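You operate a simulated robot arm through the tools that you are given. There is no shell and no other tool. Be economical: measure what you need, move in short steps, check, and stop when the job is done.

Carry out the task below with a simulated two-armed robot. There is one attempt and no reset: what you move stays moved.

JOB
Cool down from the fuller of tanks 1 and 2: valve open, lever over, flow 4, pump on.
Fine: flow by knob C5; the gas pump goes on last; wait for the COLD lamp; leave the other valves.

The check looks at the end state, three seconds after you hand in, the way a careful person would. Anything else that was tipped, shoved, dropped, spilled or broken makes it a failure.

ROBOT AND FRAMES
Two 7-joint arms with fingered hands on one trunk, on a carriage that runs on a rail from [-83.4, 101.1] to [36.2, -43.9] (x, y) and turns from -179 to 153 degrees about z. Base frame: it is fixed where the carriage stands at the start and does not move with it; the origin is on the floor, on the carriage's upright axis, x ahead of it, y to its left, z up. Units: cm, degrees, N and s.
The left shoulder is at the start at [7, 18.8, 134.8], the right one opposite. With the tool pointing down near the work surface each hand reaches from about 10 to 80 cm from the robot's upright axis, wherever it stands, measured 20 degrees to its own side. Places, roughly: black control box [120, -50, 110]; black plug of the cold head [240, -70, 150]; blue flow knob [60, 0, 90]; braided hose end [210, -80, 150]; brass nut [220, -80, 140]; clamp of the cold head [240, -70, 130]; green lever on the post [20, 70, 100]; grey knob of the black control box [110, -60, 110]; orange heater switch [120, -60, 120]; pump switch of the gas panel [50, 10, 90]; purple valve knob [-10, 110, 110]; red brake lever [-20, 90, 80]; tank on the blue trolley [0, 110, 50]; wing nut of the cold head [240, -70, 130]; yellow lid of the vent pipe [110, -10, 120]; yellow valve lever of the gas panel [50, 10, 100]. Payload 4 kg a hand.
Tool frame (each hand has its own): the origin (TCP) lies between the finger pads and is the grasp point; the fingertips stand 2.6 cm ahead of it; z points along the fingers, y is the line along which they close. Largest opening 13.2 cm; the body of the gripper starts 7.3 cm behind the TCP. The gripper is a hand of 4 fingers: y runs from the thumb to the fingers, the wrist lies at [0, 0, -22.4] in the tool frame, and closing takes about 1.5 s.
Orientation is that of the tool frame in the base frame, as a unit quaternion [w, x, y, z]. With the fingers straight down and closing along the base's y, the tool's x points along the base's -x, its y along +y and its z along -z.

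CONTROLS
- The arms move only by the tool play_rows. It takes "left_series", "right_series" or both (then of equal length, played together; a hand with none holds still); each is a list of rows, each a list of 6 numbers: the shift along the tool's x, y, z in cm, then the turn, a rotation vector about the tool's x, y, z in degrees. In form: [[dx, dy, dz, rx, ry, rz], ...]. A call has 1 to 12 rows; each row shifts and turns the commanded pose from where the row before left it, along the tool's axes as they then stand. "left_hand" and "right_hand" are, for a hand that has rows, the opening, from 0 (shut) to 1 (fully open), set as the call begins (left out, the last holds). Each row takes 0.2 s and may step no farther than 5 cm and 8.6 degrees from the row before; otherwise, or with a gripper value out of range, the whole call is refused. A pose out of reach is approached as far as the arm can. The call stops where the force on the tool passes 40 N (or 10 N more than at its start, if that is more) or the arm is blocked; 0.2 s more then pass. The fingers move at their own pace (about 7.2 cm/s each) and stop on an object; they squeeze with about 26 N. The grip force told is the motor's: it shows also when the fingers shut on nothing. Time passes only in rows, and 0.2 s behind the last, so rows that do not move let the fingers close. The reply holds the time, the measured pose of the TCP, the force on the tool along the base axes, the opening and the grip force, in the units named above and with some noise, with the torque about the TCP (base axes, N m) and any sound that the robot's microphone picked up.
- Cameras (640 x 400 px; columns grow to the right, rows downward): "scene" is now at [13.3, 3.66, 157.97]; the picture's right is [0.41, -0.91, 0.00], its down [-0.51, -0.23, -0.83] and it looks along [0.76, 0.34, -0.56] (base axes); focal length 214 px, centre (320, 200). "left" rides on the left gripper at [-7.3, 0.6, -9.4] in its tool frame; the picture's right is [-0.08, -1.00, 0.00], its down [0.79, -0.06, -0.62] and it looks along [0.61, -0.05, 0.79] (tool axes); focal length 230 px, centre (320, 200). "right" rides on the right gripper at [7.3, 0.6, -9.4] in its tool frame; the picture's right is [-0.08, 1.00, 0.00], its down [-0.78, -0.06, -0.62] and it looks along [-0.61, -0.05, 0.79] (tool axes); focal length 230 px, centre (320, 200). There is no depth. A picture from a camera that has moved, and an enlarged one, comes with that camera's place and axes in the base frame and with its lens.
- capture(camera): a new picture of that camera. It takes no simulated time.
- raise_lower(by): slides the trunk up (or, below 0, down) by that many cm; the arms and the scene camera ride with it, the base frame stays. It gives what a move gives, with no picture.
- base_move(legs): drives the robot by 1 to 6 legs, each [ahead, left, turn to the left] in cm, cm and degrees, along the robot's own axes; the way and the turn of a leg run together, so that a leg with both is an arc; at most 150 cm and 180 degrees a leg. The arms and the cameras ride along, it lands a little off, and it stops where it bumps. It keeps to its track: a leg is cut to what the track allows. It gives what a move gives.
- move_fingers(finger1, finger2, finger3, thumb_bend, hand): sets how far each is bent, from 0 (flat) to 1 (curled in); at 0.3 the hand is open as for a grip, at 0.7 the pads meet at the TCP. One left out holds its place. A second passes; each finger stops where it meets its share of the squeeze, and holds until it gets a number again. A gripper value or a shape takes the hand back. It gives what a move gives, with no picture; readings hold the bend of each and the force on the fingers (four entries, about 0 where the hand has none), thumb and palm.
- grasp_type(shape, hand): the hand has 4 fingers and takes this shape, open, in about a second: jaw (thumb against the fingers, like two jaws); tri (thumb and two fingers); tip (a fingertip pinch); poke (one finger out to press); point (the index stretched); flat (the hand flat); cup (the hand cupped); fist (a fist). The gripper value then closes the fingers along that shape, each until it touches; the sizes above hold for jaw. It gives what a move gives, with no picture.
- turn_head(pan, tilt): turns the head with the scene camera to pan (to the left, within 86 degrees either way) and tilt (down, from -29 to 69), counted from straight ahead of the robot. It gives what a move gives.
- close_up(camera, box): a new picture of the part [left, top, right, bottom] of that camera's present view, enlarged. It takes no simulated time.
- sign_off(): hands the job in; it is judged then, once.

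Go step by step. Nothing tells you exact positions but the pictures and the camera data: compare them with the known pose of the tool, close in by small moves and look again before you grip or let go. The budget is 120 turns and 100 pictures, counting those below and the enlarged ones. Unless the task says otherwise, let go and move clear before handing in, and close with one line.

The tools are called after "Emit:" by a JSON object that holds its "op" and its "data". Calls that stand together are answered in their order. play_rows: Moves the arms, as the interface text tells. Its arguments: {"type":"object","properties":{"left_series":{"type":"array","items":{"type":"array","items":{"type":"number"}}},"left_hand":{"type":"number"},"right_series":{"type":"array","items":{"type":"array","items":{"type":"number"}}},"right_hand":{"type":"number"}},"required":[]} The other tools are called the same way: raise_lower (by) slides the trunk up or down; grasp_type (shape, hand) gives the hand a shape; move_fingers (finger1, finger2, finger3, thumb_bend, hand) moves the fingers one by one; base_move (legs) drives the base; turn_head (pan, tilt) turns the head that bears the scene camera; capture (camera) takes a picture; close_up (camera, box) takes an enlarged picture of a part of a camera's view; sign_off () hands the job in.

At the start:

```text
time_s: 0.0
left_ee_pos: [39.58, 28.05, 152.44]
left_tcp_rot: [0.0, -0.146, 0.989, 0.001]
left_wrist_force: [-0.4, -0.9, 0.8]
left_wrist_torque: [0.02, -0.01, -0.03]
left_grip_width: 13.18
left_finger_force: 0.0
left_shape: jaw
left_bend: [0.3, 0.3, 0.3, 0.3]
left_finger forces: [0.0, 0.0, 0.0, 0.0, 0.0, 0.1]
right_ee_pos: [47.9, -12.61, 148.86]
right_tcp_rot: [0.0, -0.145, 0.989, 0.0]
right_wrist_force: [0.4, 0.0, -0.9]
right_wrist_torque: [-0.01, 0.02, 0.04]
right_grip_width: 13.17
right_finger_force: 0.1
right_shape: jaw
right_bend: [0.3, 0.3, 0.3, 0.3]
right_finger forces: [0.0, 0.0, 0.1, 0.0, 0.1, 0.0]
trunk travel left (down, up): [-82.5, 11.5]
robot x, y, heading: [-0.21, 0.26, -0.0]
head pan, tilt: [23.9, 34.0]
```

scene: 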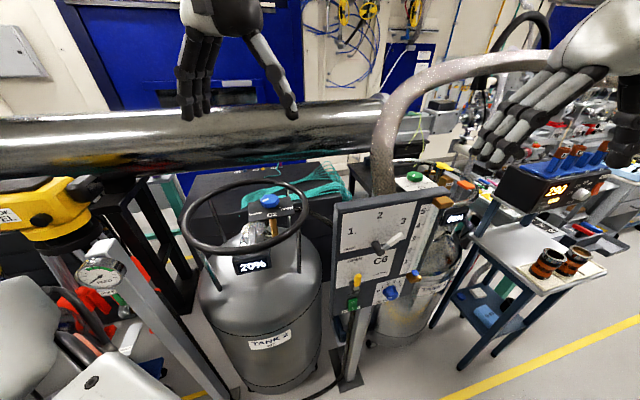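
right: 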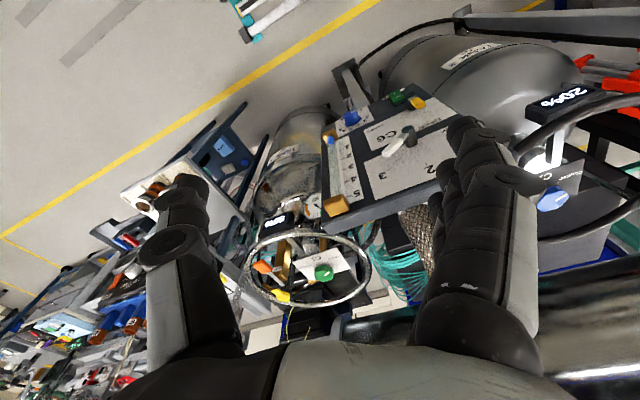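
left: 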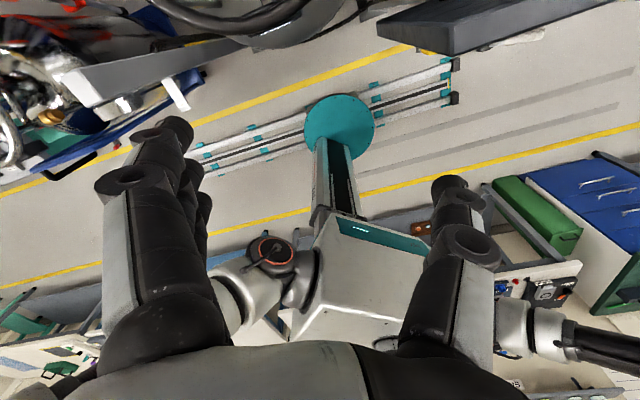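

I see the gas panel with tank 2 (20%) behind it and another tank to the right, whose gauge I need to read. First I'll enlarge the panel and the tank displays.

Emit:
{"op": "close_up", "data": {"camera": "scene", "box": [320, 160, 480, 320]}}

Emit:
{"op": "close_up", "data": {"camera": "scene", "box": [180, 170, 340, 370]}}

Emit:
{"op": "close_up", "data": {"camera": "right", "box": [230, 80, 450, 310]}}

```text
2.50 times, centred on (400, 240) of scene
camera zoom: at [13.3, 3.66, 157.97], right [0.41, -0.91, 0.0], down [-0.51, -0.23, -0.83], along [0.76, 0.34, -0.56], focal length 536 px, centre (120, 100)
```

zoom: 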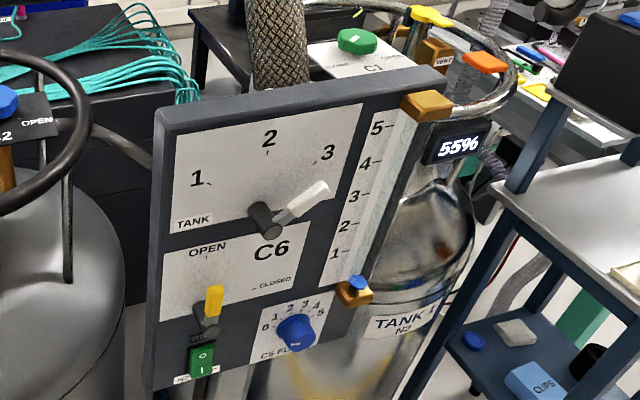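

```text
2.00 times, centred on (260, 270) of scene
camera zoom: at [13.3, 3.66, 157.97], right [0.41, -0.91, 0.0], down [-0.51, -0.23, -0.83], along [0.76, 0.34, -0.56], focal length 429 px, centre (440, 60)
```

zoom: 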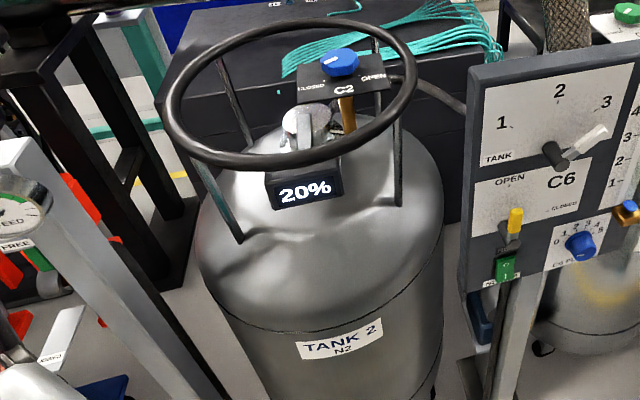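

```text
1.74 times, centred on (340, 195) of right
camera zoom: at [40.89, -14.13, 158.29], right [-0.21, 0.98, 0.0], down [0.77, 0.17, 0.62], along [0.6, 0.13, -0.79], focal length 400 px, centre (285, 209)
```

zoom: 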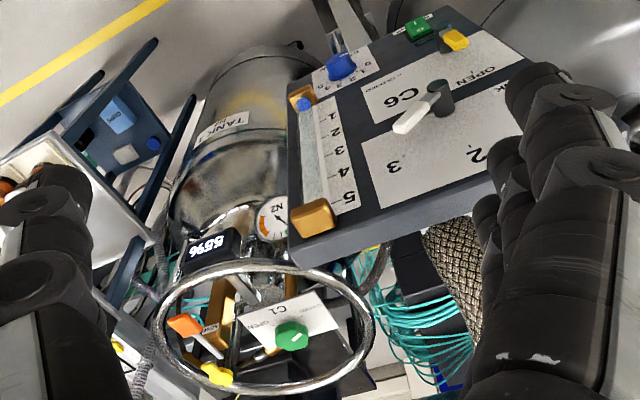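

Tank 1 (C1, green knob) shows 55% against 20% on tank 2. I'll enlarge the panel parts and the C1 knob to read labels and states.

Emit:
{"op": "close_up", "data": {"camera": "scene", "box": [355, 255, 415, 310]}}

Emit:
{"op": "close_up", "data": {"camera": "scene", "box": [390, 155, 470, 255]}}

Emit:
{"op": "close_up", "data": {"camera": "right", "box": [270, 230, 370, 310]}}

Emit:
{"op": "close_up", "data": {"camera": "right", "box": [330, 80, 450, 180]}}

```text
7.27 times, centred on (385, 282) of scene
camera zoom: at [13.3, 3.66, 157.97], right [0.41, -0.91, 0.0], down [-0.51, -0.23, -0.83], along [0.76, 0.34, -0.56], focal length 1560 px, centre (-153, -400)
```

zoom: 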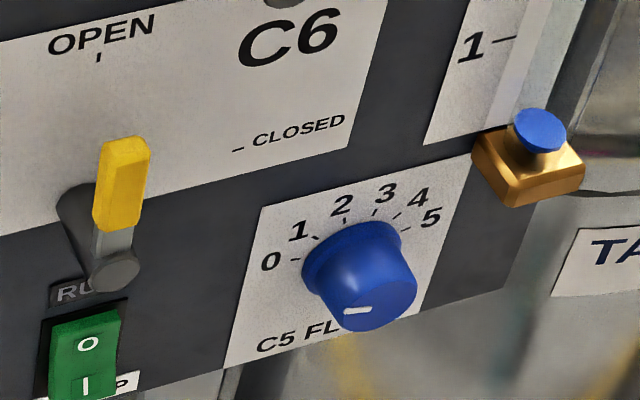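

```text
4.00 times, centred on (430, 205) of scene
camera zoom: at [13.3, 3.66, 157.97], right [0.41, -0.91, 0.0], down [-0.51, -0.23, -0.83], along [0.76, 0.34, -0.56], focal length 858 px, centre (-120, 180)
```

zoom: 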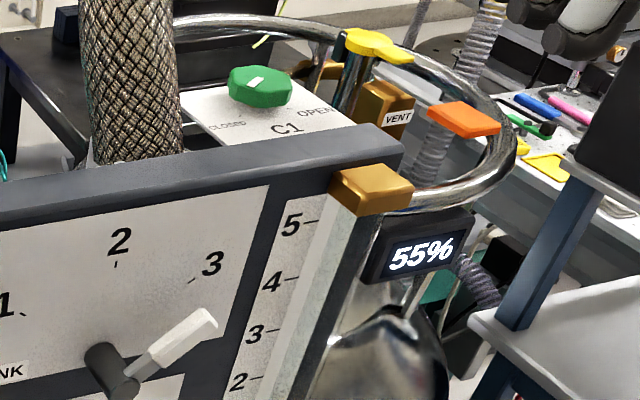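

```text
5.00 times, centred on (320, 270) of right
camera zoom: at [40.89, -14.13, 158.29], right [-0.21, 0.98, 0.0], down [0.77, 0.17, 0.62], along [0.6, 0.13, -0.79], focal length 1150 px, centre (320, -150)
```

zoom: 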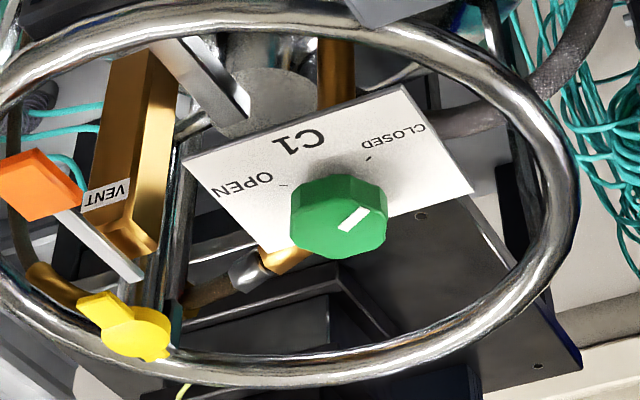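

```text
4.00 times, centred on (390, 130) of right
camera zoom: at [40.89, -14.13, 158.29], right [-0.21, 0.98, 0.0], down [0.77, 0.17, 0.62], along [0.6, 0.13, -0.79], focal length 920 px, centre (40, 480)
```

zoom: 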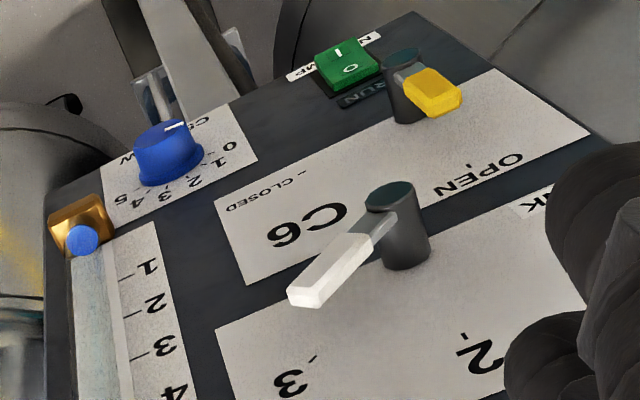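

Tank 1's valve C1 is closed, the tank lever stands near 3 and the pump rocker is off. I'll look left and right for the post, the trolley and the COLD lamp.

Emit:
{"op": "turn_head", "data": {"pan": 70, "tilt": 35}}

Emit:
{"op": "capture", "data": {"camera": "scene"}}

Emit:
{"op": "turn_head", "data": {"pan": -20, "tilt": 20}}

Emit:
{"op": "capture", "data": {"camera": "scene"}}

```text
time_s: 1.1
left_ee_pos: [39.6, 28.1, 152.34]
left_tcp_rot: [0.0, -0.146, 0.989, 0.0]
left_wrist_force: [-0.4, 0.5, 0.2]
left_wrist_torque: [-0.01, -0.03, 0.01]
left_grip_width: 13.19
left_finger_force: 0.0
left_shape: jaw
left_bend: [0.3, 0.3, 0.3, 0.3]
left_finger forces: [0.0, 0.2, 0.1, 0.0, 0.0, 0.0]
right_ee_pos: [48.06, -12.54, 148.81]
right_tcp_rot: [0.0, -0.144, 0.99, 0.0]
right_wrist_force: [-0.9, 1.1, 1.0]
right_wrist_torque: [0.01, 0.02, 0.0]
right_grip_width: 13.18
right_finger_force: 0.0
right_shape: jaw
right_bend: [0.3, 0.3, 0.3, 0.3]
right_finger forces: [0.0, 0.0, 0.0, 0.0, 0.0, 0.1]
trunk travel left (down, up): [-82.5, 11.5]
robot x, y, heading: [-0.0, 0.32, -0.1]
head pan, tilt: [70.0, 35.0]
```

```text
89 pictures are left
camera scene: at [8.22, 8.34, 157.82], right [0.94, -0.34, 0.0], down [-0.2, -0.54, -0.82], along [0.28, 0.77, -0.57], focal length 214 px, centre (320, 200)
```

scene: 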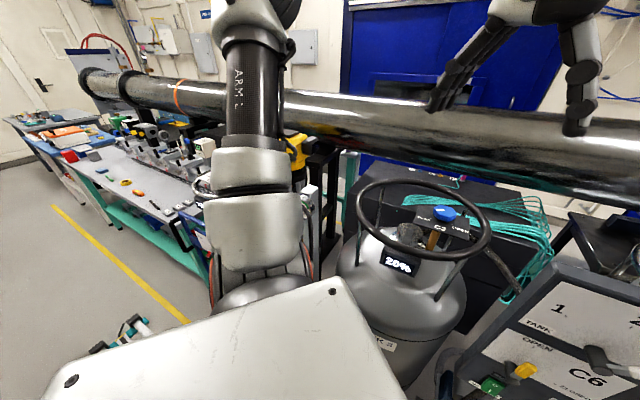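

```text
time_s: 2.8
left_ee_pos: [39.6, 27.98, 152.47]
left_tcp_rot: [0.001, -0.146, 0.989, 0.0]
left_wrist_force: [0.8, 0.5, -1.2]
left_wrist_torque: [-0.01, -0.01, -0.01]
left_grip_width: 13.18
left_finger_force: 0.1
left_shape: jaw
left_bend: [0.3, 0.3, 0.3, 0.3]
left_finger forces: [0.0, 0.1, 0.0, 0.1, 0.0, 0.0]
right_ee_pos: [47.93, -12.52, 148.77]
right_tcp_rot: [0.0, -0.145, 0.989, -0.001]
right_wrist_force: [-0.2, 0.3, 0.6]
right_wrist_torque: [0.02, -0.01, 0.02]
right_grip_width: 13.18
right_finger_force: 0.1
right_shape: jaw
right_bend: [0.3, 0.3, 0.3, 0.3]
right_finger forces: [0.0, 0.0, 0.0, 0.0, 0.0, 0.0]
trunk travel left (down, up): [-82.5, 11.5]
robot x, y, heading: [-0.04, 0.23, 0.1]
head pan, tilt: [-20.0, 20.0]
```

```text
88 pictures are left
camera scene: at [13.95, -3.11, 160.2], right [-0.34, -0.94, 0.0], down [-0.32, 0.12, -0.94], along [0.88, -0.32, -0.34], focal length 214 px, centre (320, 200)
```

scene: 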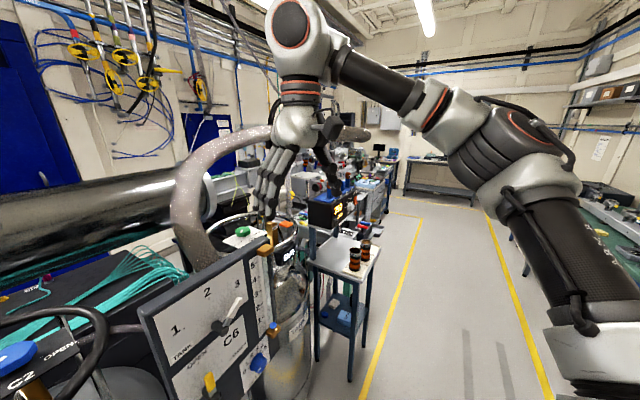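

Emit:
{"op": "close_up", "data": {"camera": "scene", "box": [220, 130, 420, 300]}}

Emit:
{"op": "close_up", "data": {"camera": "scene", "box": [140, 230, 320, 400]}}

```text
2.35 times, centred on (320, 215) of scene
camera zoom: at [13.95, -3.11, 160.2], right [-0.34, -0.94, 0.0], down [-0.32, 0.12, -0.94], along [0.88, -0.32, -0.34], focal length 505 px, centre (320, 165)
```

zoom: 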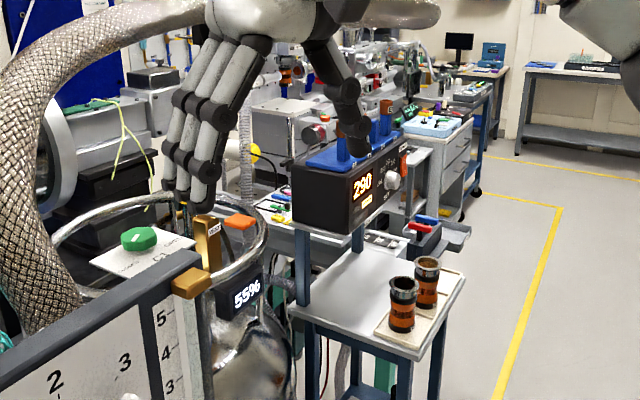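

```text
2.35 times, centred on (230, 315) of scene
camera zoom: at [13.95, -3.11, 160.2], right [-0.34, -0.94, 0.0], down [-0.32, 0.12, -0.94], along [0.88, -0.32, -0.34], focal length 505 px, centre (532, -71)
```

zoom: 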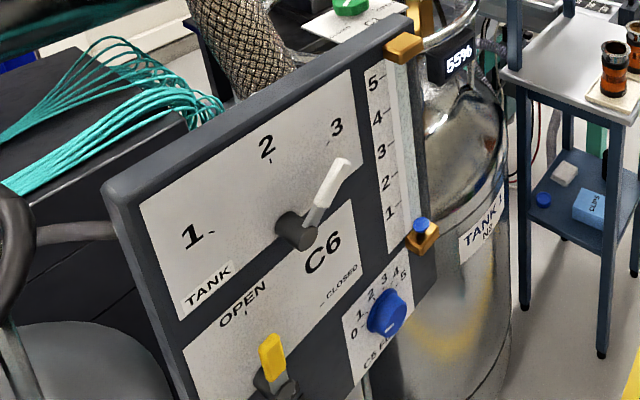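

The right tank is tank 1. I'll zoom the control box for the COLD lamp.

Emit:
{"op": "close_up", "data": {"camera": "scene", "box": [300, 175, 360, 235]}}

Emit:
{"op": "turn_head", "data": {"pan": 8, "tilt": 45}}

Emit:
{"op": "capture", "data": {"camera": "scene"}}

```text
6.67 times, centred on (330, 205) of scene
camera zoom: at [13.95, -3.11, 160.2], right [-0.34, -0.94, 0.0], down [-0.32, 0.12, -0.94], along [0.88, -0.32, -0.34], focal length 1430 px, centre (253, 167)
```

zoom: 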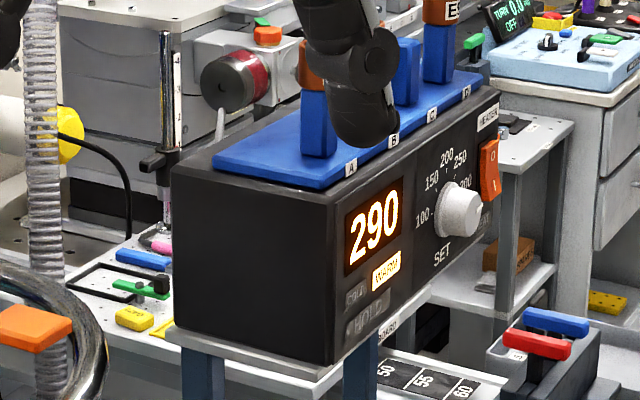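

```text
time_s: 3.7
left_ee_pos: [39.61, 27.99, 152.45]
left_tcp_rot: [0.001, -0.145, 0.989, 0.0]
left_wrist_force: [-0.1, -1.4, 0.1]
left_wrist_torque: [0.0, -0.05, 0.0]
left_grip_width: 13.18
left_finger_force: 0.1
left_shape: jaw
left_bend: [0.3, 0.3, 0.3, 0.3]
left_finger forces: [0.0, 0.0, 0.1, 0.1, 0.0, 0.0]
right_ee_pos: [47.97, -12.47, 148.85]
right_tcp_rot: [0.0, -0.145, 0.989, -0.001]
right_wrist_force: [0.4, 0.5, 1.0]
right_wrist_torque: [-0.01, 0.05, -0.01]
right_grip_width: 13.19
right_finger_force: 0.1
right_shape: jaw
right_bend: [0.3, 0.3, 0.3, 0.3]
right_finger forces: [0.0, 0.0, 0.1, 0.0, 0.0, 0.1]
trunk travel left (down, up): [-82.5, 11.5]
robot x, y, heading: [0.01, 0.2, -0.0]
head pan, tilt: [8.0, 45.0]
```

```text
84 pictures are left
camera scene: at [13.25, 1.19, 156.34], right [0.14, -0.99, 0.0], down [-0.7, -0.1, -0.71], along [0.7, 0.1, -0.71], focal length 214 px, centre (320, 200)
```

scene: 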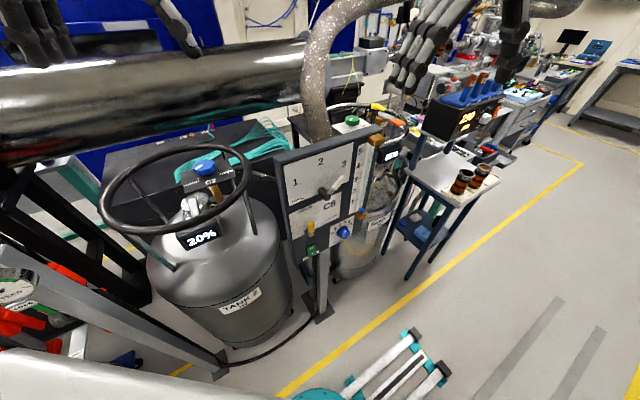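

The COLD/WARM/HOLD lamps are on the control box (now WARM, 290). C1 is at about [101, 0, 116] with the braided hose arching above it, so I'll pull the right hand back a bit, turn and drive along the rail for a look.

Emit:
{"op": "play_rows", "data": {"right_series": [[4, 0, 0, 0, 0, 0], [4, 0, 0, 0, 0, 0], [4, 0, 0, 0, 0, 0]]}}

Emit:
{"op": "base_move", "data": {"legs": [[0, 0, 30], [8.6, -51.1, 0]]}}

Emit:
{"op": "turn_head", "data": {"pan": 0, "tilt": 30}}

Emit:
{"op": "capture", "data": {"camera": "scene"}}

Emit:
{"op": "capture", "data": {"camera": "right"}}

```text
time_s: 4.5
left_ee_pos: [39.43, 28.1, 152.52]
left_tcp_rot: [0.0, -0.146, 0.989, 0.001]
left_wrist_force: [-0.3, 0.4, 0.0]
left_wrist_torque: [0.03, -0.01, 0.0]
left_grip_width: 13.19
left_finger_force: 0.0
left_shape: jaw
left_bend: [0.3, 0.3, 0.3, 0.3]
left_finger forces: [0.0, 0.0, 0.0, 0.0, 0.0, 0.0]
right_ee_pos: [36.4, -15.97, 148.92]
right_tcp_rot: [0.001, -0.145, 0.989, 0.0]
right_wrist_force: [-0.7, 0.8, 0.7]
right_wrist_torque: [0.01, 0.01, 0.03]
right_grip_width: 13.15
right_finger_force: 0.1
right_shape: jaw
right_bend: [0.3, 0.3, 0.3, 0.3]
right_finger forces: [0.1, 0.0, 0.0, 0.1, 0.0, 0.1]
trunk travel left (down, up): [-82.5, 11.5]
robot x, y, heading: [0.23, 0.15, -0.0]
head pan, tilt: [8.0, 45.0]
```

```text
time_s: 9.1
left_ee_pos: [54.11, 3.41, 152.42]
left_tcp_rot: [0.0, -0.394, 0.919, -0.001]
left_wrist_force: [0.2, 0.8, 0.3]
left_wrist_torque: [-0.06, -0.02, -0.01]
left_grip_width: 13.19
left_finger_force: 0.0
left_shape: jaw
left_bend: [0.3, 0.3, 0.3, 0.3]
left_finger forces: [0.0, 0.0, 0.1, 0.0, 0.0, 0.0]
right_ee_pos: [73.05, -36.46, 148.75]
right_tcp_rot: [0.0, -0.393, 0.919, -0.001]
right_wrist_force: [0.1, -0.6, 0.2]
right_wrist_torque: [0.03, 0.0, -0.01]
right_grip_width: 13.18
right_finger_force: 0.0
right_shape: jaw
right_bend: [0.3, 0.3, 0.3, 0.3]
right_finger forces: [0.0, 0.1, 0.0, 0.1, 0.0, 0.1]
trunk travel left (down, up): [-82.5, 11.5]
robot x, y, heading: [33.29, -40.18, 29.5]
head pan, tilt: [8.0, 45.0]
```

```text
time_s: 9.8
left_ee_pos: [54.24, 3.16, 152.49]
left_tcp_rot: [0.001, -0.394, 0.919, 0.0]
left_wrist_force: [-0.2, -0.2, 0.1]
left_wrist_torque: [-0.02, 0.01, -0.01]
left_grip_width: 13.2
left_finger_force: 0.0
left_shape: jaw
left_bend: [0.3, 0.3, 0.3, 0.3]
left_finger forces: [0.0, 0.1, 0.0, 0.0, 0.0, 0.0]
right_ee_pos: [73.17, -36.66, 148.83]
right_tcp_rot: [0.0, -0.394, 0.919, 0.0]
right_wrist_force: [-0.5, 1.0, 0.4]
right_wrist_torque: [-0.03, 0.01, -0.01]
right_grip_width: 13.16
right_finger_force: 0.0
right_shape: jaw
right_bend: [0.3, 0.3, 0.3, 0.3]
right_finger forces: [0.0, 0.0, 0.0, 0.0, 0.1, 0.0]
trunk travel left (down, up): [-82.5, 11.5]
robot x, y, heading: [33.67, -40.69, 29.5]
head pan, tilt: [0.0, 30.0]
```

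```text
83 pictures are left
camera scene: at [46.03, -33.73, 158.59], right [0.49, -0.87, 0.0], down [-0.44, -0.25, -0.87], along [0.75, 0.43, -0.5], focal length 214 px, centre (320, 200)
```

scene: 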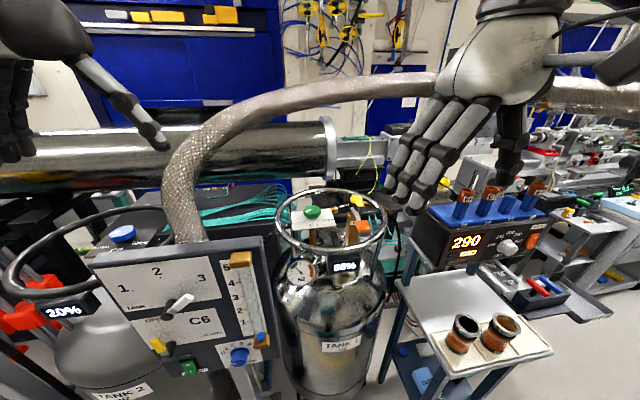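

```text
82 pictures are left
camera right: at [67.91, -41.52, 158.3], right [-0.67, 0.74, 0.0], down [0.59, 0.53, 0.62], along [0.46, 0.41, -0.79], focal length 230 px, centre (320, 200)
```

right: 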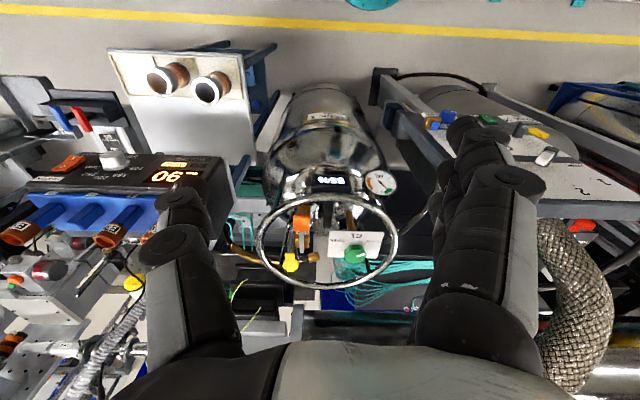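

C1 knob triangulates to about [100, 0.3, 116.7]. I'll zoom in on it and the ring around it.

Emit:
{"op": "close_up", "data": {"camera": "scene", "box": [265, 175, 395, 275]}}

Emit:
{"op": "close_up", "data": {"camera": "right", "box": [250, 190, 410, 290]}}

Emit:
{"op": "close_up", "data": {"camera": "scene", "box": [90, 230, 280, 390]}}

```text
4.00 times, centred on (330, 225) of scene
camera zoom: at [46.03, -33.73, 158.59], right [0.49, -0.87, 0.0], down [-0.44, -0.25, -0.87], along [0.75, 0.43, -0.5], focal length 858 px, centre (280, 100)
```

zoom: 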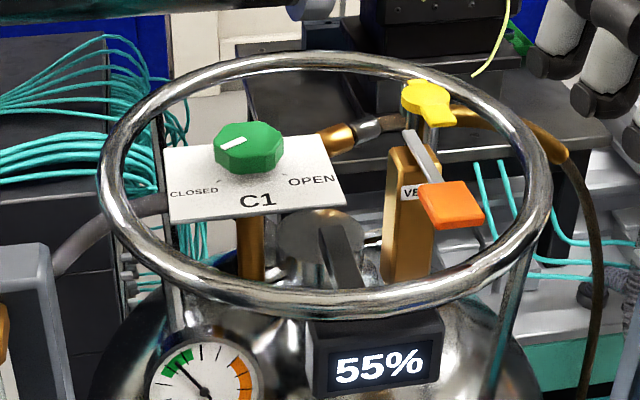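

```text
4.00 times, centred on (330, 240) of right
camera zoom: at [67.91, -41.52, 158.3], right [-0.67, 0.74, 0.0], down [0.59, 0.53, 0.62], along [0.46, 0.41, -0.79], focal length 920 px, centre (280, 40)
```

zoom: 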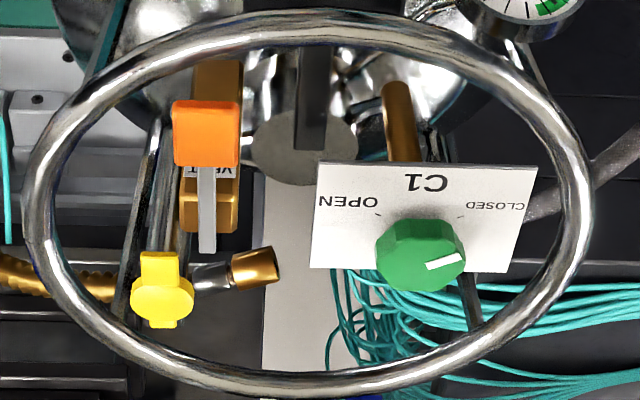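

```text
2.50 times, centred on (185, 310) of scene
camera zoom: at [46.03, -33.73, 158.59], right [0.49, -0.87, 0.0], down [-0.44, -0.25, -0.87], along [0.75, 0.43, -0.5], focal length 536 px, centre (658, -75)
```

zoom: 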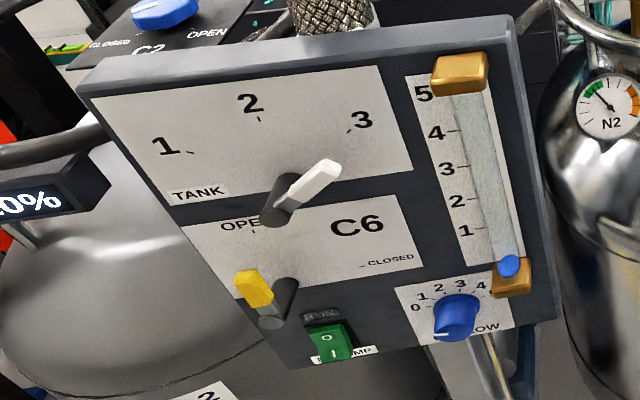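

The C1 mark points to CLOSED; OPEN is about 120° counter-clockwise seen from above. I'll lower the trunk so the arm can pass under the hose, then turn the robot so the right shoulder comes closer.

Emit:
{"op": "raise_lower", "data": {"by": -10}}

Emit:
{"op": "base_move", "data": {"legs": [[0, 0, 35]]}}

Emit:
{"op": "turn_head", "data": {"pan": -35, "tilt": 25}}

Emit:
{"op": "capture", "data": {"camera": "scene"}}

```text
time_s: 11.2
left_ee_pos: [54.08, 3.13, 142.57]
left_tcp_rot: [0.001, -0.394, 0.919, 0.0]
left_wrist_force: [0.2, 0.1, 0.0]
left_wrist_torque: [-0.01, 0.02, 0.02]
left_grip_width: 13.19
left_finger_force: 0.0
left_shape: jaw
left_bend: [0.3, 0.3, 0.3, 0.3]
left_finger forces: [0.0, 0.0, 0.0, 0.0, 0.0, 0.0]
right_ee_pos: [73.25, -36.67, 138.86]
right_tcp_rot: [0.0, -0.393, 0.919, 0.001]
right_wrist_force: [0.5, -0.8, -0.2]
right_wrist_torque: [-0.02, 0.02, -0.01]
right_grip_width: 13.18
right_finger_force: 0.0
right_shape: jaw
right_bend: [0.3, 0.3, 0.3, 0.3]
right_finger forces: [0.1, 0.1, 0.0, 0.1, 0.1, 0.0]
trunk travel left (down, up): [-72.5, 21.5]
robot x, y, heading: [33.88, -40.96, 29.7]
head pan, tilt: [0.0, 30.0]
```

```text
time_s: 13.2
left_ee_pos: [25.41, 7.02, 142.48]
left_tcp_rot: [0.001, -0.652, 0.758, 0.0]
left_wrist_force: [-1.4, -1.2, 0.1]
left_wrist_torque: [0.01, -0.04, -0.02]
left_grip_width: 13.19
left_finger_force: 0.0
left_shape: jaw
left_bend: [0.3, 0.3, 0.3, 0.3]
left_finger forces: [0.1, 0.1, 0.0, 0.1, 0.0, 0.1]
right_ee_pos: [63.8, -14.73, 138.86]
right_tcp_rot: [0.0, -0.651, 0.759, 0.0]
right_wrist_force: [0.5, 0.7, 0.9]
right_wrist_torque: [-0.01, 0.02, 0.03]
right_grip_width: 13.17
right_finger_force: 0.0
right_shape: jaw
right_bend: [0.3, 0.3, 0.3, 0.3]
right_finger forces: [0.0, 0.1, 0.0, 0.0, 0.0, 0.0]
trunk travel left (down, up): [-72.5, 21.5]
robot x, y, heading: [33.47, -40.79, 64.7]
head pan, tilt: [0.0, 30.0]
```

```text
time_s: 14.2
left_ee_pos: [25.29, 7.12, 142.38]
left_tcp_rot: [0.001, -0.652, 0.758, 0.0]
left_wrist_force: [0.8, 0.2, -0.1]
left_wrist_torque: [0.0, -0.05, -0.03]
left_grip_width: 13.18
left_finger_force: 0.0
left_shape: jaw
left_bend: [0.3, 0.3, 0.3, 0.3]
left_finger forces: [0.1, 0.1, 0.1, 0.1, 0.0, 0.1]
right_ee_pos: [63.69, -14.6, 138.87]
right_tcp_rot: [0.0, -0.651, 0.759, 0.0]
right_wrist_force: [0.2, -1.0, 0.4]
right_wrist_torque: [0.0, 0.01, -0.02]
right_grip_width: 13.2
right_finger_force: 0.0
right_shape: jaw
right_bend: [0.3, 0.3, 0.3, 0.3]
right_finger forces: [0.0, 0.0, 0.0, 0.0, 0.0, 0.0]
trunk travel left (down, up): [-72.5, 21.5]
robot x, y, heading: [33.64, -40.7, 64.7]
head pan, tilt: [-35.0, 25.0]
```

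```text
78 pictures are left
camera scene: at [43.96, -31.56, 149.39], right [0.49, -0.87, 0.0], down [-0.37, -0.21, -0.91], along [0.79, 0.45, -0.42], focal length 214 px, centre (320, 200)
```

scene: 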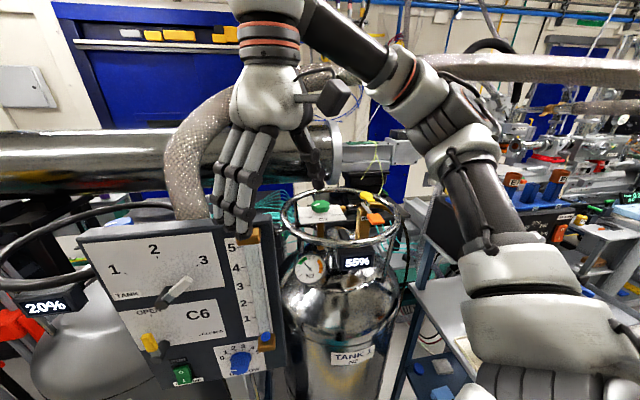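

Now I'll move the right hand to about [80, -25], then lower it to about z 124, clear of the hose, panel and tank.

Emit:
{"op": "raise_lower", "data": {"by": -8}}

Emit:
{"op": "play_rows", "data": {"right_series": [[1.95, -4.42, 0, 0, 0, 0], [1.95, -4.42, 0, 0, 0, 0], [1.95, -4.42, 0, 0, 0, 0], [1.95, -4.42, 0, 0, 0, 0], [0, 0, 4, 0, 0, 8], [0, 0, 3, 0, 0, 8], [0, 0, 0, 0, 0, 8], [0, 0, 0, 0, 0, 8]]}}

Emit:
{"op": "capture", "data": {"camera": "scene"}}

Emit:
{"op": "capture", "data": {"camera": "right"}}

```text
time_s: 15.4
left_ee_pos: [25.22, 7.0, 134.38]
left_tcp_rot: [0.0, -0.652, 0.758, 0.001]
left_wrist_force: [-0.3, 0.5, 0.4]
left_wrist_torque: [0.02, 0.03, 0.01]
left_grip_width: 13.18
left_finger_force: 0.0
left_shape: jaw
left_bend: [0.3, 0.3, 0.3, 0.3]
left_finger forces: [0.0, 0.0, 0.1, 0.0, 0.0, 0.0]
right_ee_pos: [63.64, -14.62, 130.82]
right_tcp_rot: [0.0, -0.651, 0.759, 0.0]
right_wrist_force: [-0.5, 0.1, -0.2]
right_wrist_torque: [-0.01, -0.01, 0.0]
right_grip_width: 13.19
right_finger_force: 0.0
right_shape: jaw
right_bend: [0.3, 0.3, 0.3, 0.3]
right_finger forces: [0.0, 0.0, 0.0, 0.0, 0.0, 0.0]
trunk travel left (down, up): [-64.5, 29.5]
robot x, y, heading: [33.89, -40.81, 64.8]
head pan, tilt: [-35.0, 25.0]
```

```text
time_s: 17.2
left_ee_pos: [25.31, 7.13, 134.42]
left_tcp_rot: [0.0, -0.652, 0.758, 0.0]
left_wrist_force: [-1.2, 0.6, 0.2]
left_wrist_torque: [0.0, 0.01, 0.0]
left_grip_width: 13.2
left_finger_force: 0.1
left_shape: jaw
left_bend: [0.3, 0.3, 0.3, 0.3]
left_finger forces: [0.0, 0.1, 0.0, 0.0, 0.0, 0.0]
right_ee_pos: [80.02, -24.88, 123.78]
right_tcp_rot: [0.0, -0.416, 0.909, 0.0]
right_wrist_force: [0.3, -0.2, 0.8]
right_wrist_torque: [0.0, -0.02, -0.02]
right_grip_width: 13.18
right_finger_force: 0.1
right_shape: jaw
right_bend: [0.3, 0.3, 0.3, 0.3]
right_finger forces: [0.0, 0.0, 0.1, 0.0, 0.1, 0.0]
trunk travel left (down, up): [-64.5, 29.5]
robot x, y, heading: [33.61, -40.56, 64.6]
head pan, tilt: [-35.0, 25.0]
```

```text
77 pictures are left
camera scene: at [43.99, -31.49, 141.38], right [0.49, -0.87, 0.0], down [-0.37, -0.21, -0.91], along [0.79, 0.45, -0.42], focal length 214 px, centre (320, 200)
```

scene: 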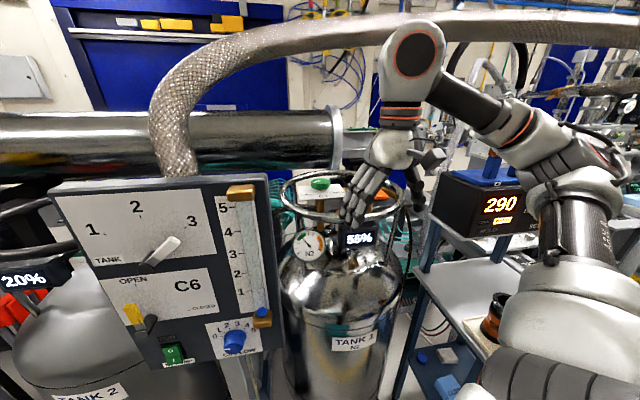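

```text
76 pictures are left
camera right: at [74.92, -30.05, 133.34], right [-0.7, 0.71, 0.0], down [0.56, 0.55, 0.62], along [0.44, 0.43, -0.79], focal length 230 px, centre (320, 200)
```

right: 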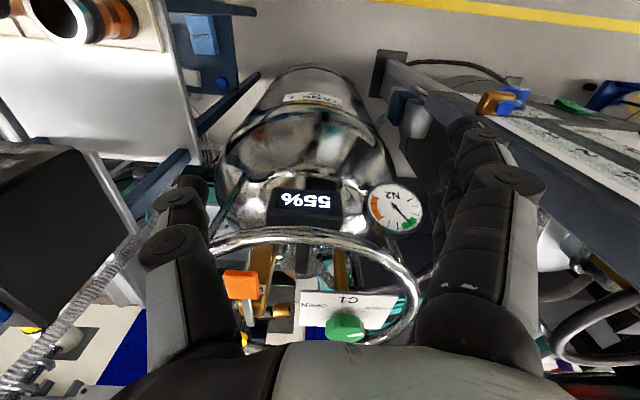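

The forearm comes up from below right, so it should pass under the hose. The approach line to the knob matches the tool's -x, so I'll lower to about z 118, narrow the hand slightly and advance most of the way.

Emit:
{"op": "play_rows", "data": {"right_series": [[0, 1.3, 3, 0, 0, 0], [0, 0, 2.5, 0, 0, 0], [-4, 0, 0, 0, 0, 0], [-4, 0, 0, 0, 0, 0], [-4, 0, 0, 0, 0, 0], [-4, 0, 0, 0, 0, 0], [-4, 0, 0, 0, 0, 0]], "right_hand": 0.8}}

Emit:
{"op": "capture", "data": {"camera": "scene"}}

Emit:
{"op": "capture", "data": {"camera": "right"}}

```text
time_s: 18.8
left_ee_pos: [25.38, 7.14, 134.36]
left_tcp_rot: [0.0, -0.652, 0.758, 0.0]
left_wrist_force: [0.1, 0.0, 0.7]
left_wrist_torque: [-0.03, -0.02, 0.03]
left_grip_width: 13.18
left_finger_force: 0.0
left_shape: jaw
left_bend: [0.3, 0.3, 0.3, 0.3]
left_finger forces: [0.0, 0.1, 0.1, 0.0, 0.0, 0.1]
right_ee_pos: [92.2, -8.82, 118.6]
right_tcp_rot: [0.001, -0.418, 0.908, 0.001]
right_wrist_force: [1.2, -0.3, -0.7]
right_wrist_torque: [0.0, -0.01, -0.02]
right_grip_width: 10.6
right_finger_force: 0.2
right_shape: jaw
right_bend: [0.59, 0.59, 0.59, 0.55]
right_finger forces: [0.1, 0.0, 0.0, 0.0, 0.0, 0.1]
trunk travel left (down, up): [-64.5, 29.5]
robot x, y, heading: [33.58, -40.7, 64.7]
head pan, tilt: [-35.0, 25.0]
```

```text
75 pictures are left
camera scene: at [43.98, -31.45, 141.38], right [0.49, -0.87, 0.0], down [-0.37, -0.21, -0.91], along [0.79, 0.45, -0.42], focal length 214 px, centre (320, 200)
```

scene: 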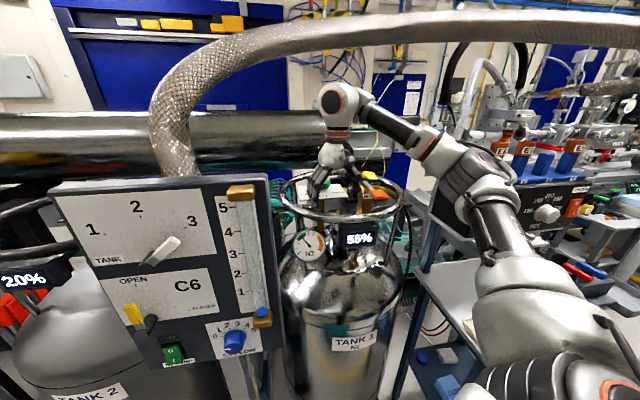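

```text
74 pictures are left
camera right: at [87.12, -14.0, 127.95], right [-0.71, 0.71, 0.0], down [0.56, 0.56, 0.62], along [0.44, 0.43, -0.79], focal length 230 px, centre (320, 200)
```

right: 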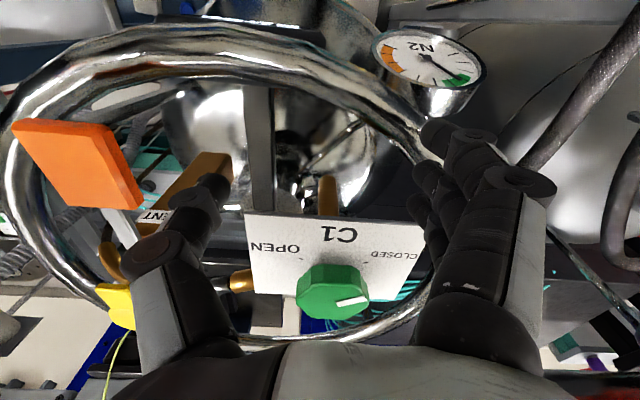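

The knob sits centred between thumb and fingers, about 11 cm ahead. Advancing the rest and lowering slightly.

Emit:
{"op": "play_rows", "data": {"right_series": [[-4, 0, 0, 0, 0, 0], [-4, 0, 0, 0, 0, 0], [-3.3, 0, 0.6, 0, 0, 0], [0, 0, 0, 0, 0, 0]]}}

Emit:
{"op": "capture", "data": {"camera": "right"}}

Emit:
{"op": "close_up", "data": {"camera": "scene", "box": [260, 80, 420, 230]}}

```text
time_s: 19.8
left_ee_pos: [25.26, 6.99, 134.35]
left_tcp_rot: [0.001, -0.652, 0.758, 0.0]
left_wrist_force: [0.2, -1.3, 0.5]
left_wrist_torque: [0.0, 0.01, 0.0]
left_grip_width: 13.18
left_finger_force: 0.1
left_shape: jaw
left_bend: [0.3, 0.3, 0.3, 0.3]
left_finger forces: [0.1, 0.1, 0.1, 0.1, 0.0, 0.0]
right_ee_pos: [99.18, -0.32, 117.66]
right_tcp_rot: [0.0, -0.417, 0.909, 0.0]
right_wrist_force: [0.0, 0.3, 0.5]
right_wrist_torque: [0.06, 0.03, -0.04]
right_grip_width: 10.61
right_finger_force: 0.0
right_shape: jaw
right_bend: [0.59, 0.59, 0.59, 0.55]
right_finger forces: [0.3, 0.3, 0.2, 0.1, 0.0, 0.0]
trunk travel left (down, up): [-64.5, 29.5]
robot x, y, heading: [33.52, -40.42, 64.8]
head pan, tilt: [-35.0, 25.0]
```

```text
73 pictures are left
camera right: at [94.12, -5.53, 127.09], right [-0.71, 0.71, 0.0], down [0.56, 0.56, 0.62], along [0.44, 0.44, -0.79], focal length 230 px, centre (320, 200)
```

right: 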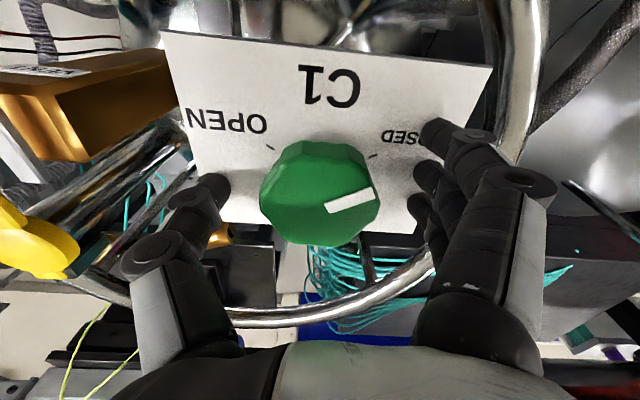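

```text
2.67 times, centred on (340, 155) of scene
camera zoom: at [43.95, -31.61, 141.4], right [0.49, -0.87, 0.0], down [-0.37, -0.21, -0.91], along [0.79, 0.45, -0.42], focal length 572 px, centre (267, 320)
```

zoom: 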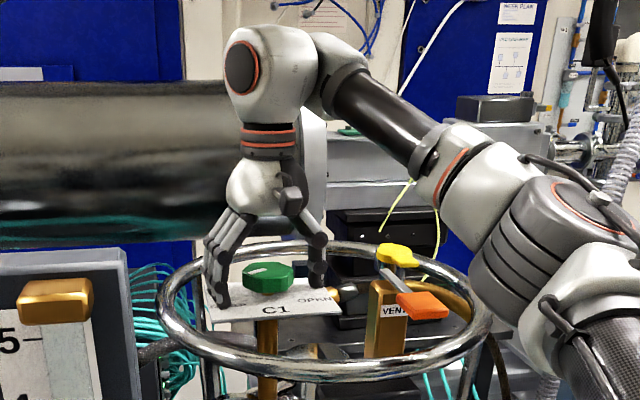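

The knob is centred and its flats align with the tool's y axis. I'll raise 0.4 cm and pre-rotate 45° clockwise (flats align again) so the opening turn stays in the wrist's middle range.

Emit:
{"op": "play_rows", "data": {"right_series": [[0, 0, -0.4, 0, 0, 0], [0, 0, 0, 0, 0, 7.5], [0, 0, 0, 0, 0, 7.5], [0, 0, 0, 0, 0, 7.5], [0, 0, 0, 0, 0, 7.5], [0, 0, 0, 0, 0, 7.5], [0, 0, 0, 0, 0, 7.5], [0, 0, 0, 0, 0, 0]]}}

Emit:
{"op": "capture", "data": {"camera": "right"}}

```text
time_s: 21.6
left_ee_pos: [25.26, 7.12, 134.55]
left_tcp_rot: [0.0, -0.652, 0.758, 0.0]
left_wrist_force: [-0.1, 0.2, 0.5]
left_wrist_torque: [-0.01, -0.02, -0.01]
left_grip_width: 13.19
left_finger_force: 0.0
left_shape: jaw
left_bend: [0.3, 0.3, 0.3, 0.3]
left_finger forces: [0.1, 0.0, 0.1, 0.1, 0.0, 0.1]
right_ee_pos: [99.4, -0.31, 118.01]
right_tcp_rot: [0.0, -0.037, 0.999, 0.0]
right_wrist_force: [0.4, 0.0, -1.0]
right_wrist_torque: [0.01, 0.02, -0.02]
right_grip_width: 10.58
right_finger_force: 0.1
right_shape: jaw
right_bend: [0.59, 0.59, 0.59, 0.55]
right_finger forces: [0.0, 0.1, 0.0, 0.1, 0.0, 0.0]
trunk travel left (down, up): [-64.5, 29.5]
robot x, y, heading: [33.64, -40.77, 64.6]
head pan, tilt: [-35.0, 25.0]
```

```text
71 pictures are left
camera right: at [92.18, -0.36, 127.58], right [0.0, 1.0, 0.0], down [0.79, 0.0, 0.62], along [0.62, 0.0, -0.79], focal length 230 px, centre (320, 200)
```

right: 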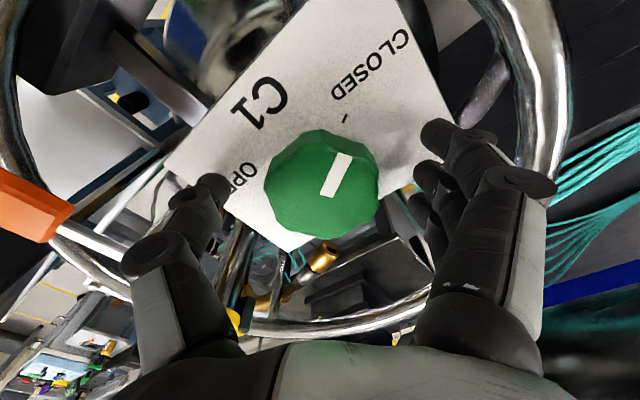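

Aligned. Closing on the knob.

Emit:
{"op": "play_rows", "data": {"right_series": [[0, 0, 0, 0, 0, 0], [0, 0, 0, 0, 0, 0], [0, 0, 0, 0, 0, 0], [0, 0, 0, 0, 0, 0], [0, 0, 0, 0, 0, 0], [0, 0, 0, 0, 0, 0]], "right_hand": 0}}

Emit:
{"op": "capture", "data": {"camera": "right"}}

```text
time_s: 23.0
left_ee_pos: [25.19, 7.22, 134.35]
left_tcp_rot: [0.0, -0.653, 0.758, 0.0]
left_wrist_force: [0.1, 0.4, -0.2]
left_wrist_torque: [-0.02, -0.02, -0.02]
left_grip_width: 13.18
left_finger_force: 0.0
left_shape: jaw
left_bend: [0.3, 0.3, 0.3, 0.3]
left_finger forces: [0.1, 0.0, 0.0, 0.0, 0.0, 0.1]
right_ee_pos: [99.3, -0.46, 118.12]
right_tcp_rot: [0.0, -0.038, 0.999, -0.001]
right_wrist_force: [-1.6, -0.6, -2.8]
right_wrist_torque: [0.03, 0.02, -0.01]
right_grip_width: 4.93
right_finger_force: 26.0
right_shape: jaw
right_bend: [0.74, 0.73, 0.73, 0.7]
right_finger forces: [7.5, 7.9, 7.7, 0.1, 23.2, 0.1]
trunk travel left (down, up): [-64.5, 29.5]
robot x, y, heading: [33.68, -40.63, 64.7]
head pan, tilt: [-35.0, 25.0]
```

```text
70 pictures are left
camera right: at [92.16, -0.36, 127.57], right [0.0, 1.0, 0.0], down [0.79, 0.0, 0.62], along [0.62, 0.0, -0.79], focal length 230 px, centre (320, 200)
```

right: 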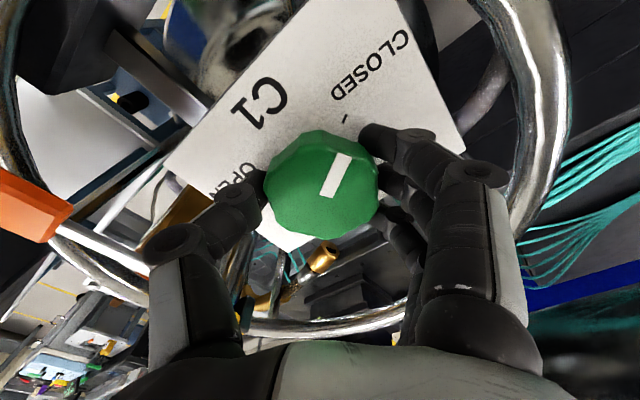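

Gripped well. Turning counter-clockwise (tool z negative) 60° first.

Emit:
{"op": "play_rows", "data": {"right_series": [[0, 0, 0, 0, 0, -7.5], [0, 0, 0, 0, 0, -7.5], [0, 0, 0, 0, 0, -7.5], [0, 0, 0, 0, 0, -7.5], [0, 0, 0, 0, 0, -7.5], [0, 0, 0, 0, 0, -7.5], [0, 0, 0, 0, 0, -7.5], [0, 0, 0, 0, 0, -7.5], [0, 0, 0, 0, 0, 0]]}}

Emit:
{"op": "capture", "data": {"camera": "right"}}

```text
time_s: 25.0
left_ee_pos: [25.25, 7.17, 134.47]
left_tcp_rot: [0.001, -0.652, 0.758, 0.0]
left_wrist_force: [-0.9, -0.5, 0.7]
left_wrist_torque: [0.03, 0.02, 0.04]
left_grip_width: 13.19
left_finger_force: 0.1
left_shape: jaw
left_bend: [0.3, 0.3, 0.3, 0.3]
left_finger forces: [0.1, 0.0, 0.0, 0.0, 0.0, 0.0]
right_ee_pos: [99.58, -0.28, 118.17]
right_tcp_rot: [0.0, -0.533, 0.846, 0.0]
right_wrist_force: [2.6, 3.1, -0.1]
right_wrist_torque: [0.09, -0.03, 0.04]
right_grip_width: 4.9
right_finger_force: 25.8
right_shape: jaw
right_bend: [0.74, 0.73, 0.73, 0.7]
right_finger forces: [6.9, 8.0, 8.7, 0.0, 24.0, 0.0]
trunk travel left (down, up): [-64.5, 29.5]
robot x, y, heading: [33.64, -40.7, 64.6]
head pan, tilt: [-35.0, 25.0]
```

```text
69 pictures are left
camera right: at [95.92, -6.65, 127.56], right [-0.87, 0.5, 0.0], down [0.39, 0.68, 0.62], along [0.31, 0.53, -0.79], focal length 230 px, centre (320, 200)
```

right: 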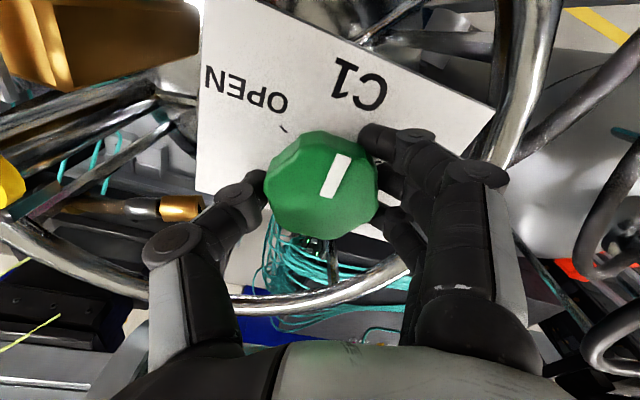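

It follows; OPEN tick is about 60° further. Turning the remaining 60°.

Emit:
{"op": "play_rows", "data": {"right_series": [[0, 0, 0, 0, 0, -7.5], [0, 0, 0, 0, 0, -7.5], [0, 0, 0, 0, 0, -7.5], [0, 0, 0, 0, 0, -7.5], [0, 0, 0, 0, 0, -7.5], [0, 0, 0, 0, 0, -7.5], [0, 0, 0, 0, 0, -7.5], [0, 0, 0, 0, 0, -7.5], [0, 0, 0, 0, 0, 0]]}}

Emit:
{"op": "capture", "data": {"camera": "right"}}

```text
time_s: 27.0
left_ee_pos: [25.35, 7.24, 134.41]
left_tcp_rot: [0.0, -0.653, 0.758, 0.0]
left_wrist_force: [-0.7, -0.3, -0.3]
left_wrist_torque: [0.0, 0.01, -0.04]
left_grip_width: 13.18
left_finger_force: 0.1
left_shape: jaw
left_bend: [0.3, 0.3, 0.3, 0.3]
left_finger forces: [0.0, 0.0, 0.0, 0.1, 0.0, 0.0]
right_ee_pos: [99.27, -0.24, 118.09]
right_tcp_rot: [0.001, 0.885, -0.466, 0.0]
right_wrist_force: [0.7, 8.0, 2.8]
right_wrist_torque: [0.23, -0.05, -0.2]
right_grip_width: 4.92
right_finger_force: 26.6
right_shape: jaw
right_bend: [0.74, 0.73, 0.74, 0.7]
right_finger forces: [6.2, 8.4, 9.6, 0.0, 28.1, 0.0]
trunk travel left (down, up): [-64.5, 29.5]
robot x, y, heading: [33.83, -40.76, 64.7]
head pan, tilt: [-35.0, 25.0]
```

```text
68 pictures are left
camera right: at [103.17, -6.58, 127.54], right [-0.87, -0.5, 0.0], down [-0.39, 0.68, 0.62], along [-0.31, 0.53, -0.79], focal length 230 px, centre (320, 200)
```

right: 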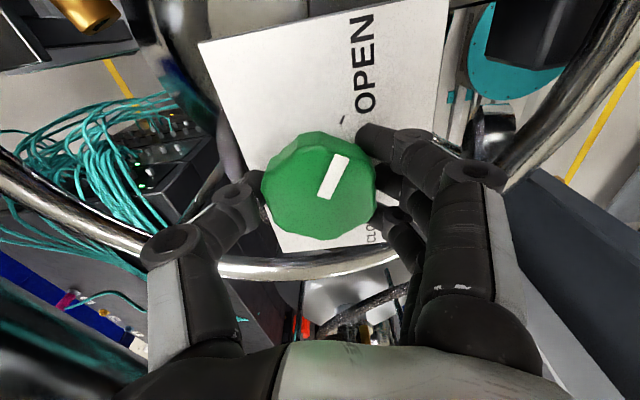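

The mark now points at the OPEN tick. Releasing, and checking before backing out the way I came.

Emit:
{"op": "play_rows", "data": {"right_series": [[0, 0, 0, 0, 0, 0], [0, 0, 0, 0, 0, 0], [0, 0, 0, 0, 0, 0], [0, 0, 0, 0, 0, 0], [0, 0, 0, 0, 0, 0]], "right_hand": 0.8}}

Emit:
{"op": "play_rows", "data": {"right_series": [[0, 0, 0, 0, 0, 7.5], [0, 0, 0, 0, 0, 7.5], [0, 0, 0, 0, 0, 7.5], [0, 0, 0, 0, 0, 7.5], [0, 0, 0, 0, 0, 7.5], [0, 0, 0, 0, 0, 7.5], [0, 0, 0, 0, 0, 7.5], [0, 0, 0, 0, 0, 7.5], [0, 0, 0, 0, 0, 7.5], [0, 0, 0, 0, 0, 7.5], [0, 0, 0, 0, 0, 0]]}}

Emit:
{"op": "capture", "data": {"camera": "right"}}

```text
time_s: 28.2
left_ee_pos: [25.22, 7.09, 134.46]
left_tcp_rot: [-0.001, -0.652, 0.758, 0.0]
left_wrist_force: [-0.5, -0.2, -1.3]
left_wrist_torque: [-0.03, 0.01, 0.0]
left_grip_width: 13.2
left_finger_force: 0.1
left_shape: jaw
left_bend: [0.3, 0.3, 0.3, 0.3]
left_finger forces: [0.0, 0.0, 0.0, 0.0, 0.0, 0.0]
right_ee_pos: [99.47, -0.42, 118.04]
right_tcp_rot: [0.0, 0.884, -0.467, 0.0]
right_wrist_force: [0.6, 0.4, -0.5]
right_wrist_torque: [-0.02, 0.0, 0.03]
right_grip_width: 10.53
right_finger_force: 0.0
right_shape: jaw
right_bend: [0.59, 0.59, 0.59, 0.55]
right_finger forces: [0.1, 0.0, 0.1, 0.0, 0.1, 0.0]
trunk travel left (down, up): [-64.5, 29.5]
robot x, y, heading: [33.39, -40.67, 64.6]
head pan, tilt: [-35.0, 25.0]
```

```text
time_s: 30.6
left_ee_pos: [25.3, 7.04, 134.46]
left_tcp_rot: [0.0, -0.652, 0.758, 0.0]
left_wrist_force: [-0.7, -0.1, -0.1]
left_wrist_torque: [-0.02, -0.01, 0.01]
left_grip_width: 13.16
left_finger_force: 0.0
left_shape: jaw
left_bend: [0.3, 0.3, 0.3, 0.3]
left_finger forces: [0.1, 0.0, 0.0, 0.0, 0.0, 0.1]
right_ee_pos: [99.33, -0.34, 118.19]
right_tcp_rot: [0.0, -0.416, 0.909, 0.0]
right_wrist_force: [-0.5, -0.1, 0.4]
right_wrist_torque: [0.03, 0.01, -0.01]
right_grip_width: 10.52
right_finger_force: 0.1
right_shape: jaw
right_bend: [0.59, 0.59, 0.59, 0.55]
right_finger forces: [0.0, 0.0, 0.0, 0.0, 0.0, 0.0]
trunk travel left (down, up): [-64.5, 29.5]
robot x, y, heading: [33.76, -40.78, 64.4]
head pan, tilt: [-35.0, 25.0]
```

```text
67 pictures are left
camera right: at [94.33, -5.52, 127.6], right [-0.7, 0.71, 0.0], down [0.56, 0.55, 0.62], along [0.44, 0.43, -0.79], focal length 230 px, centre (320, 200)
```

right: 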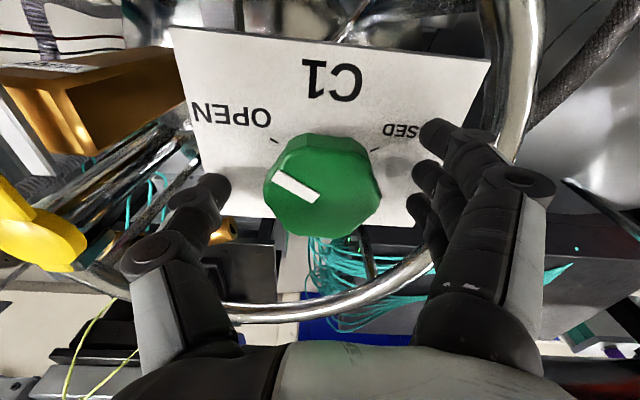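

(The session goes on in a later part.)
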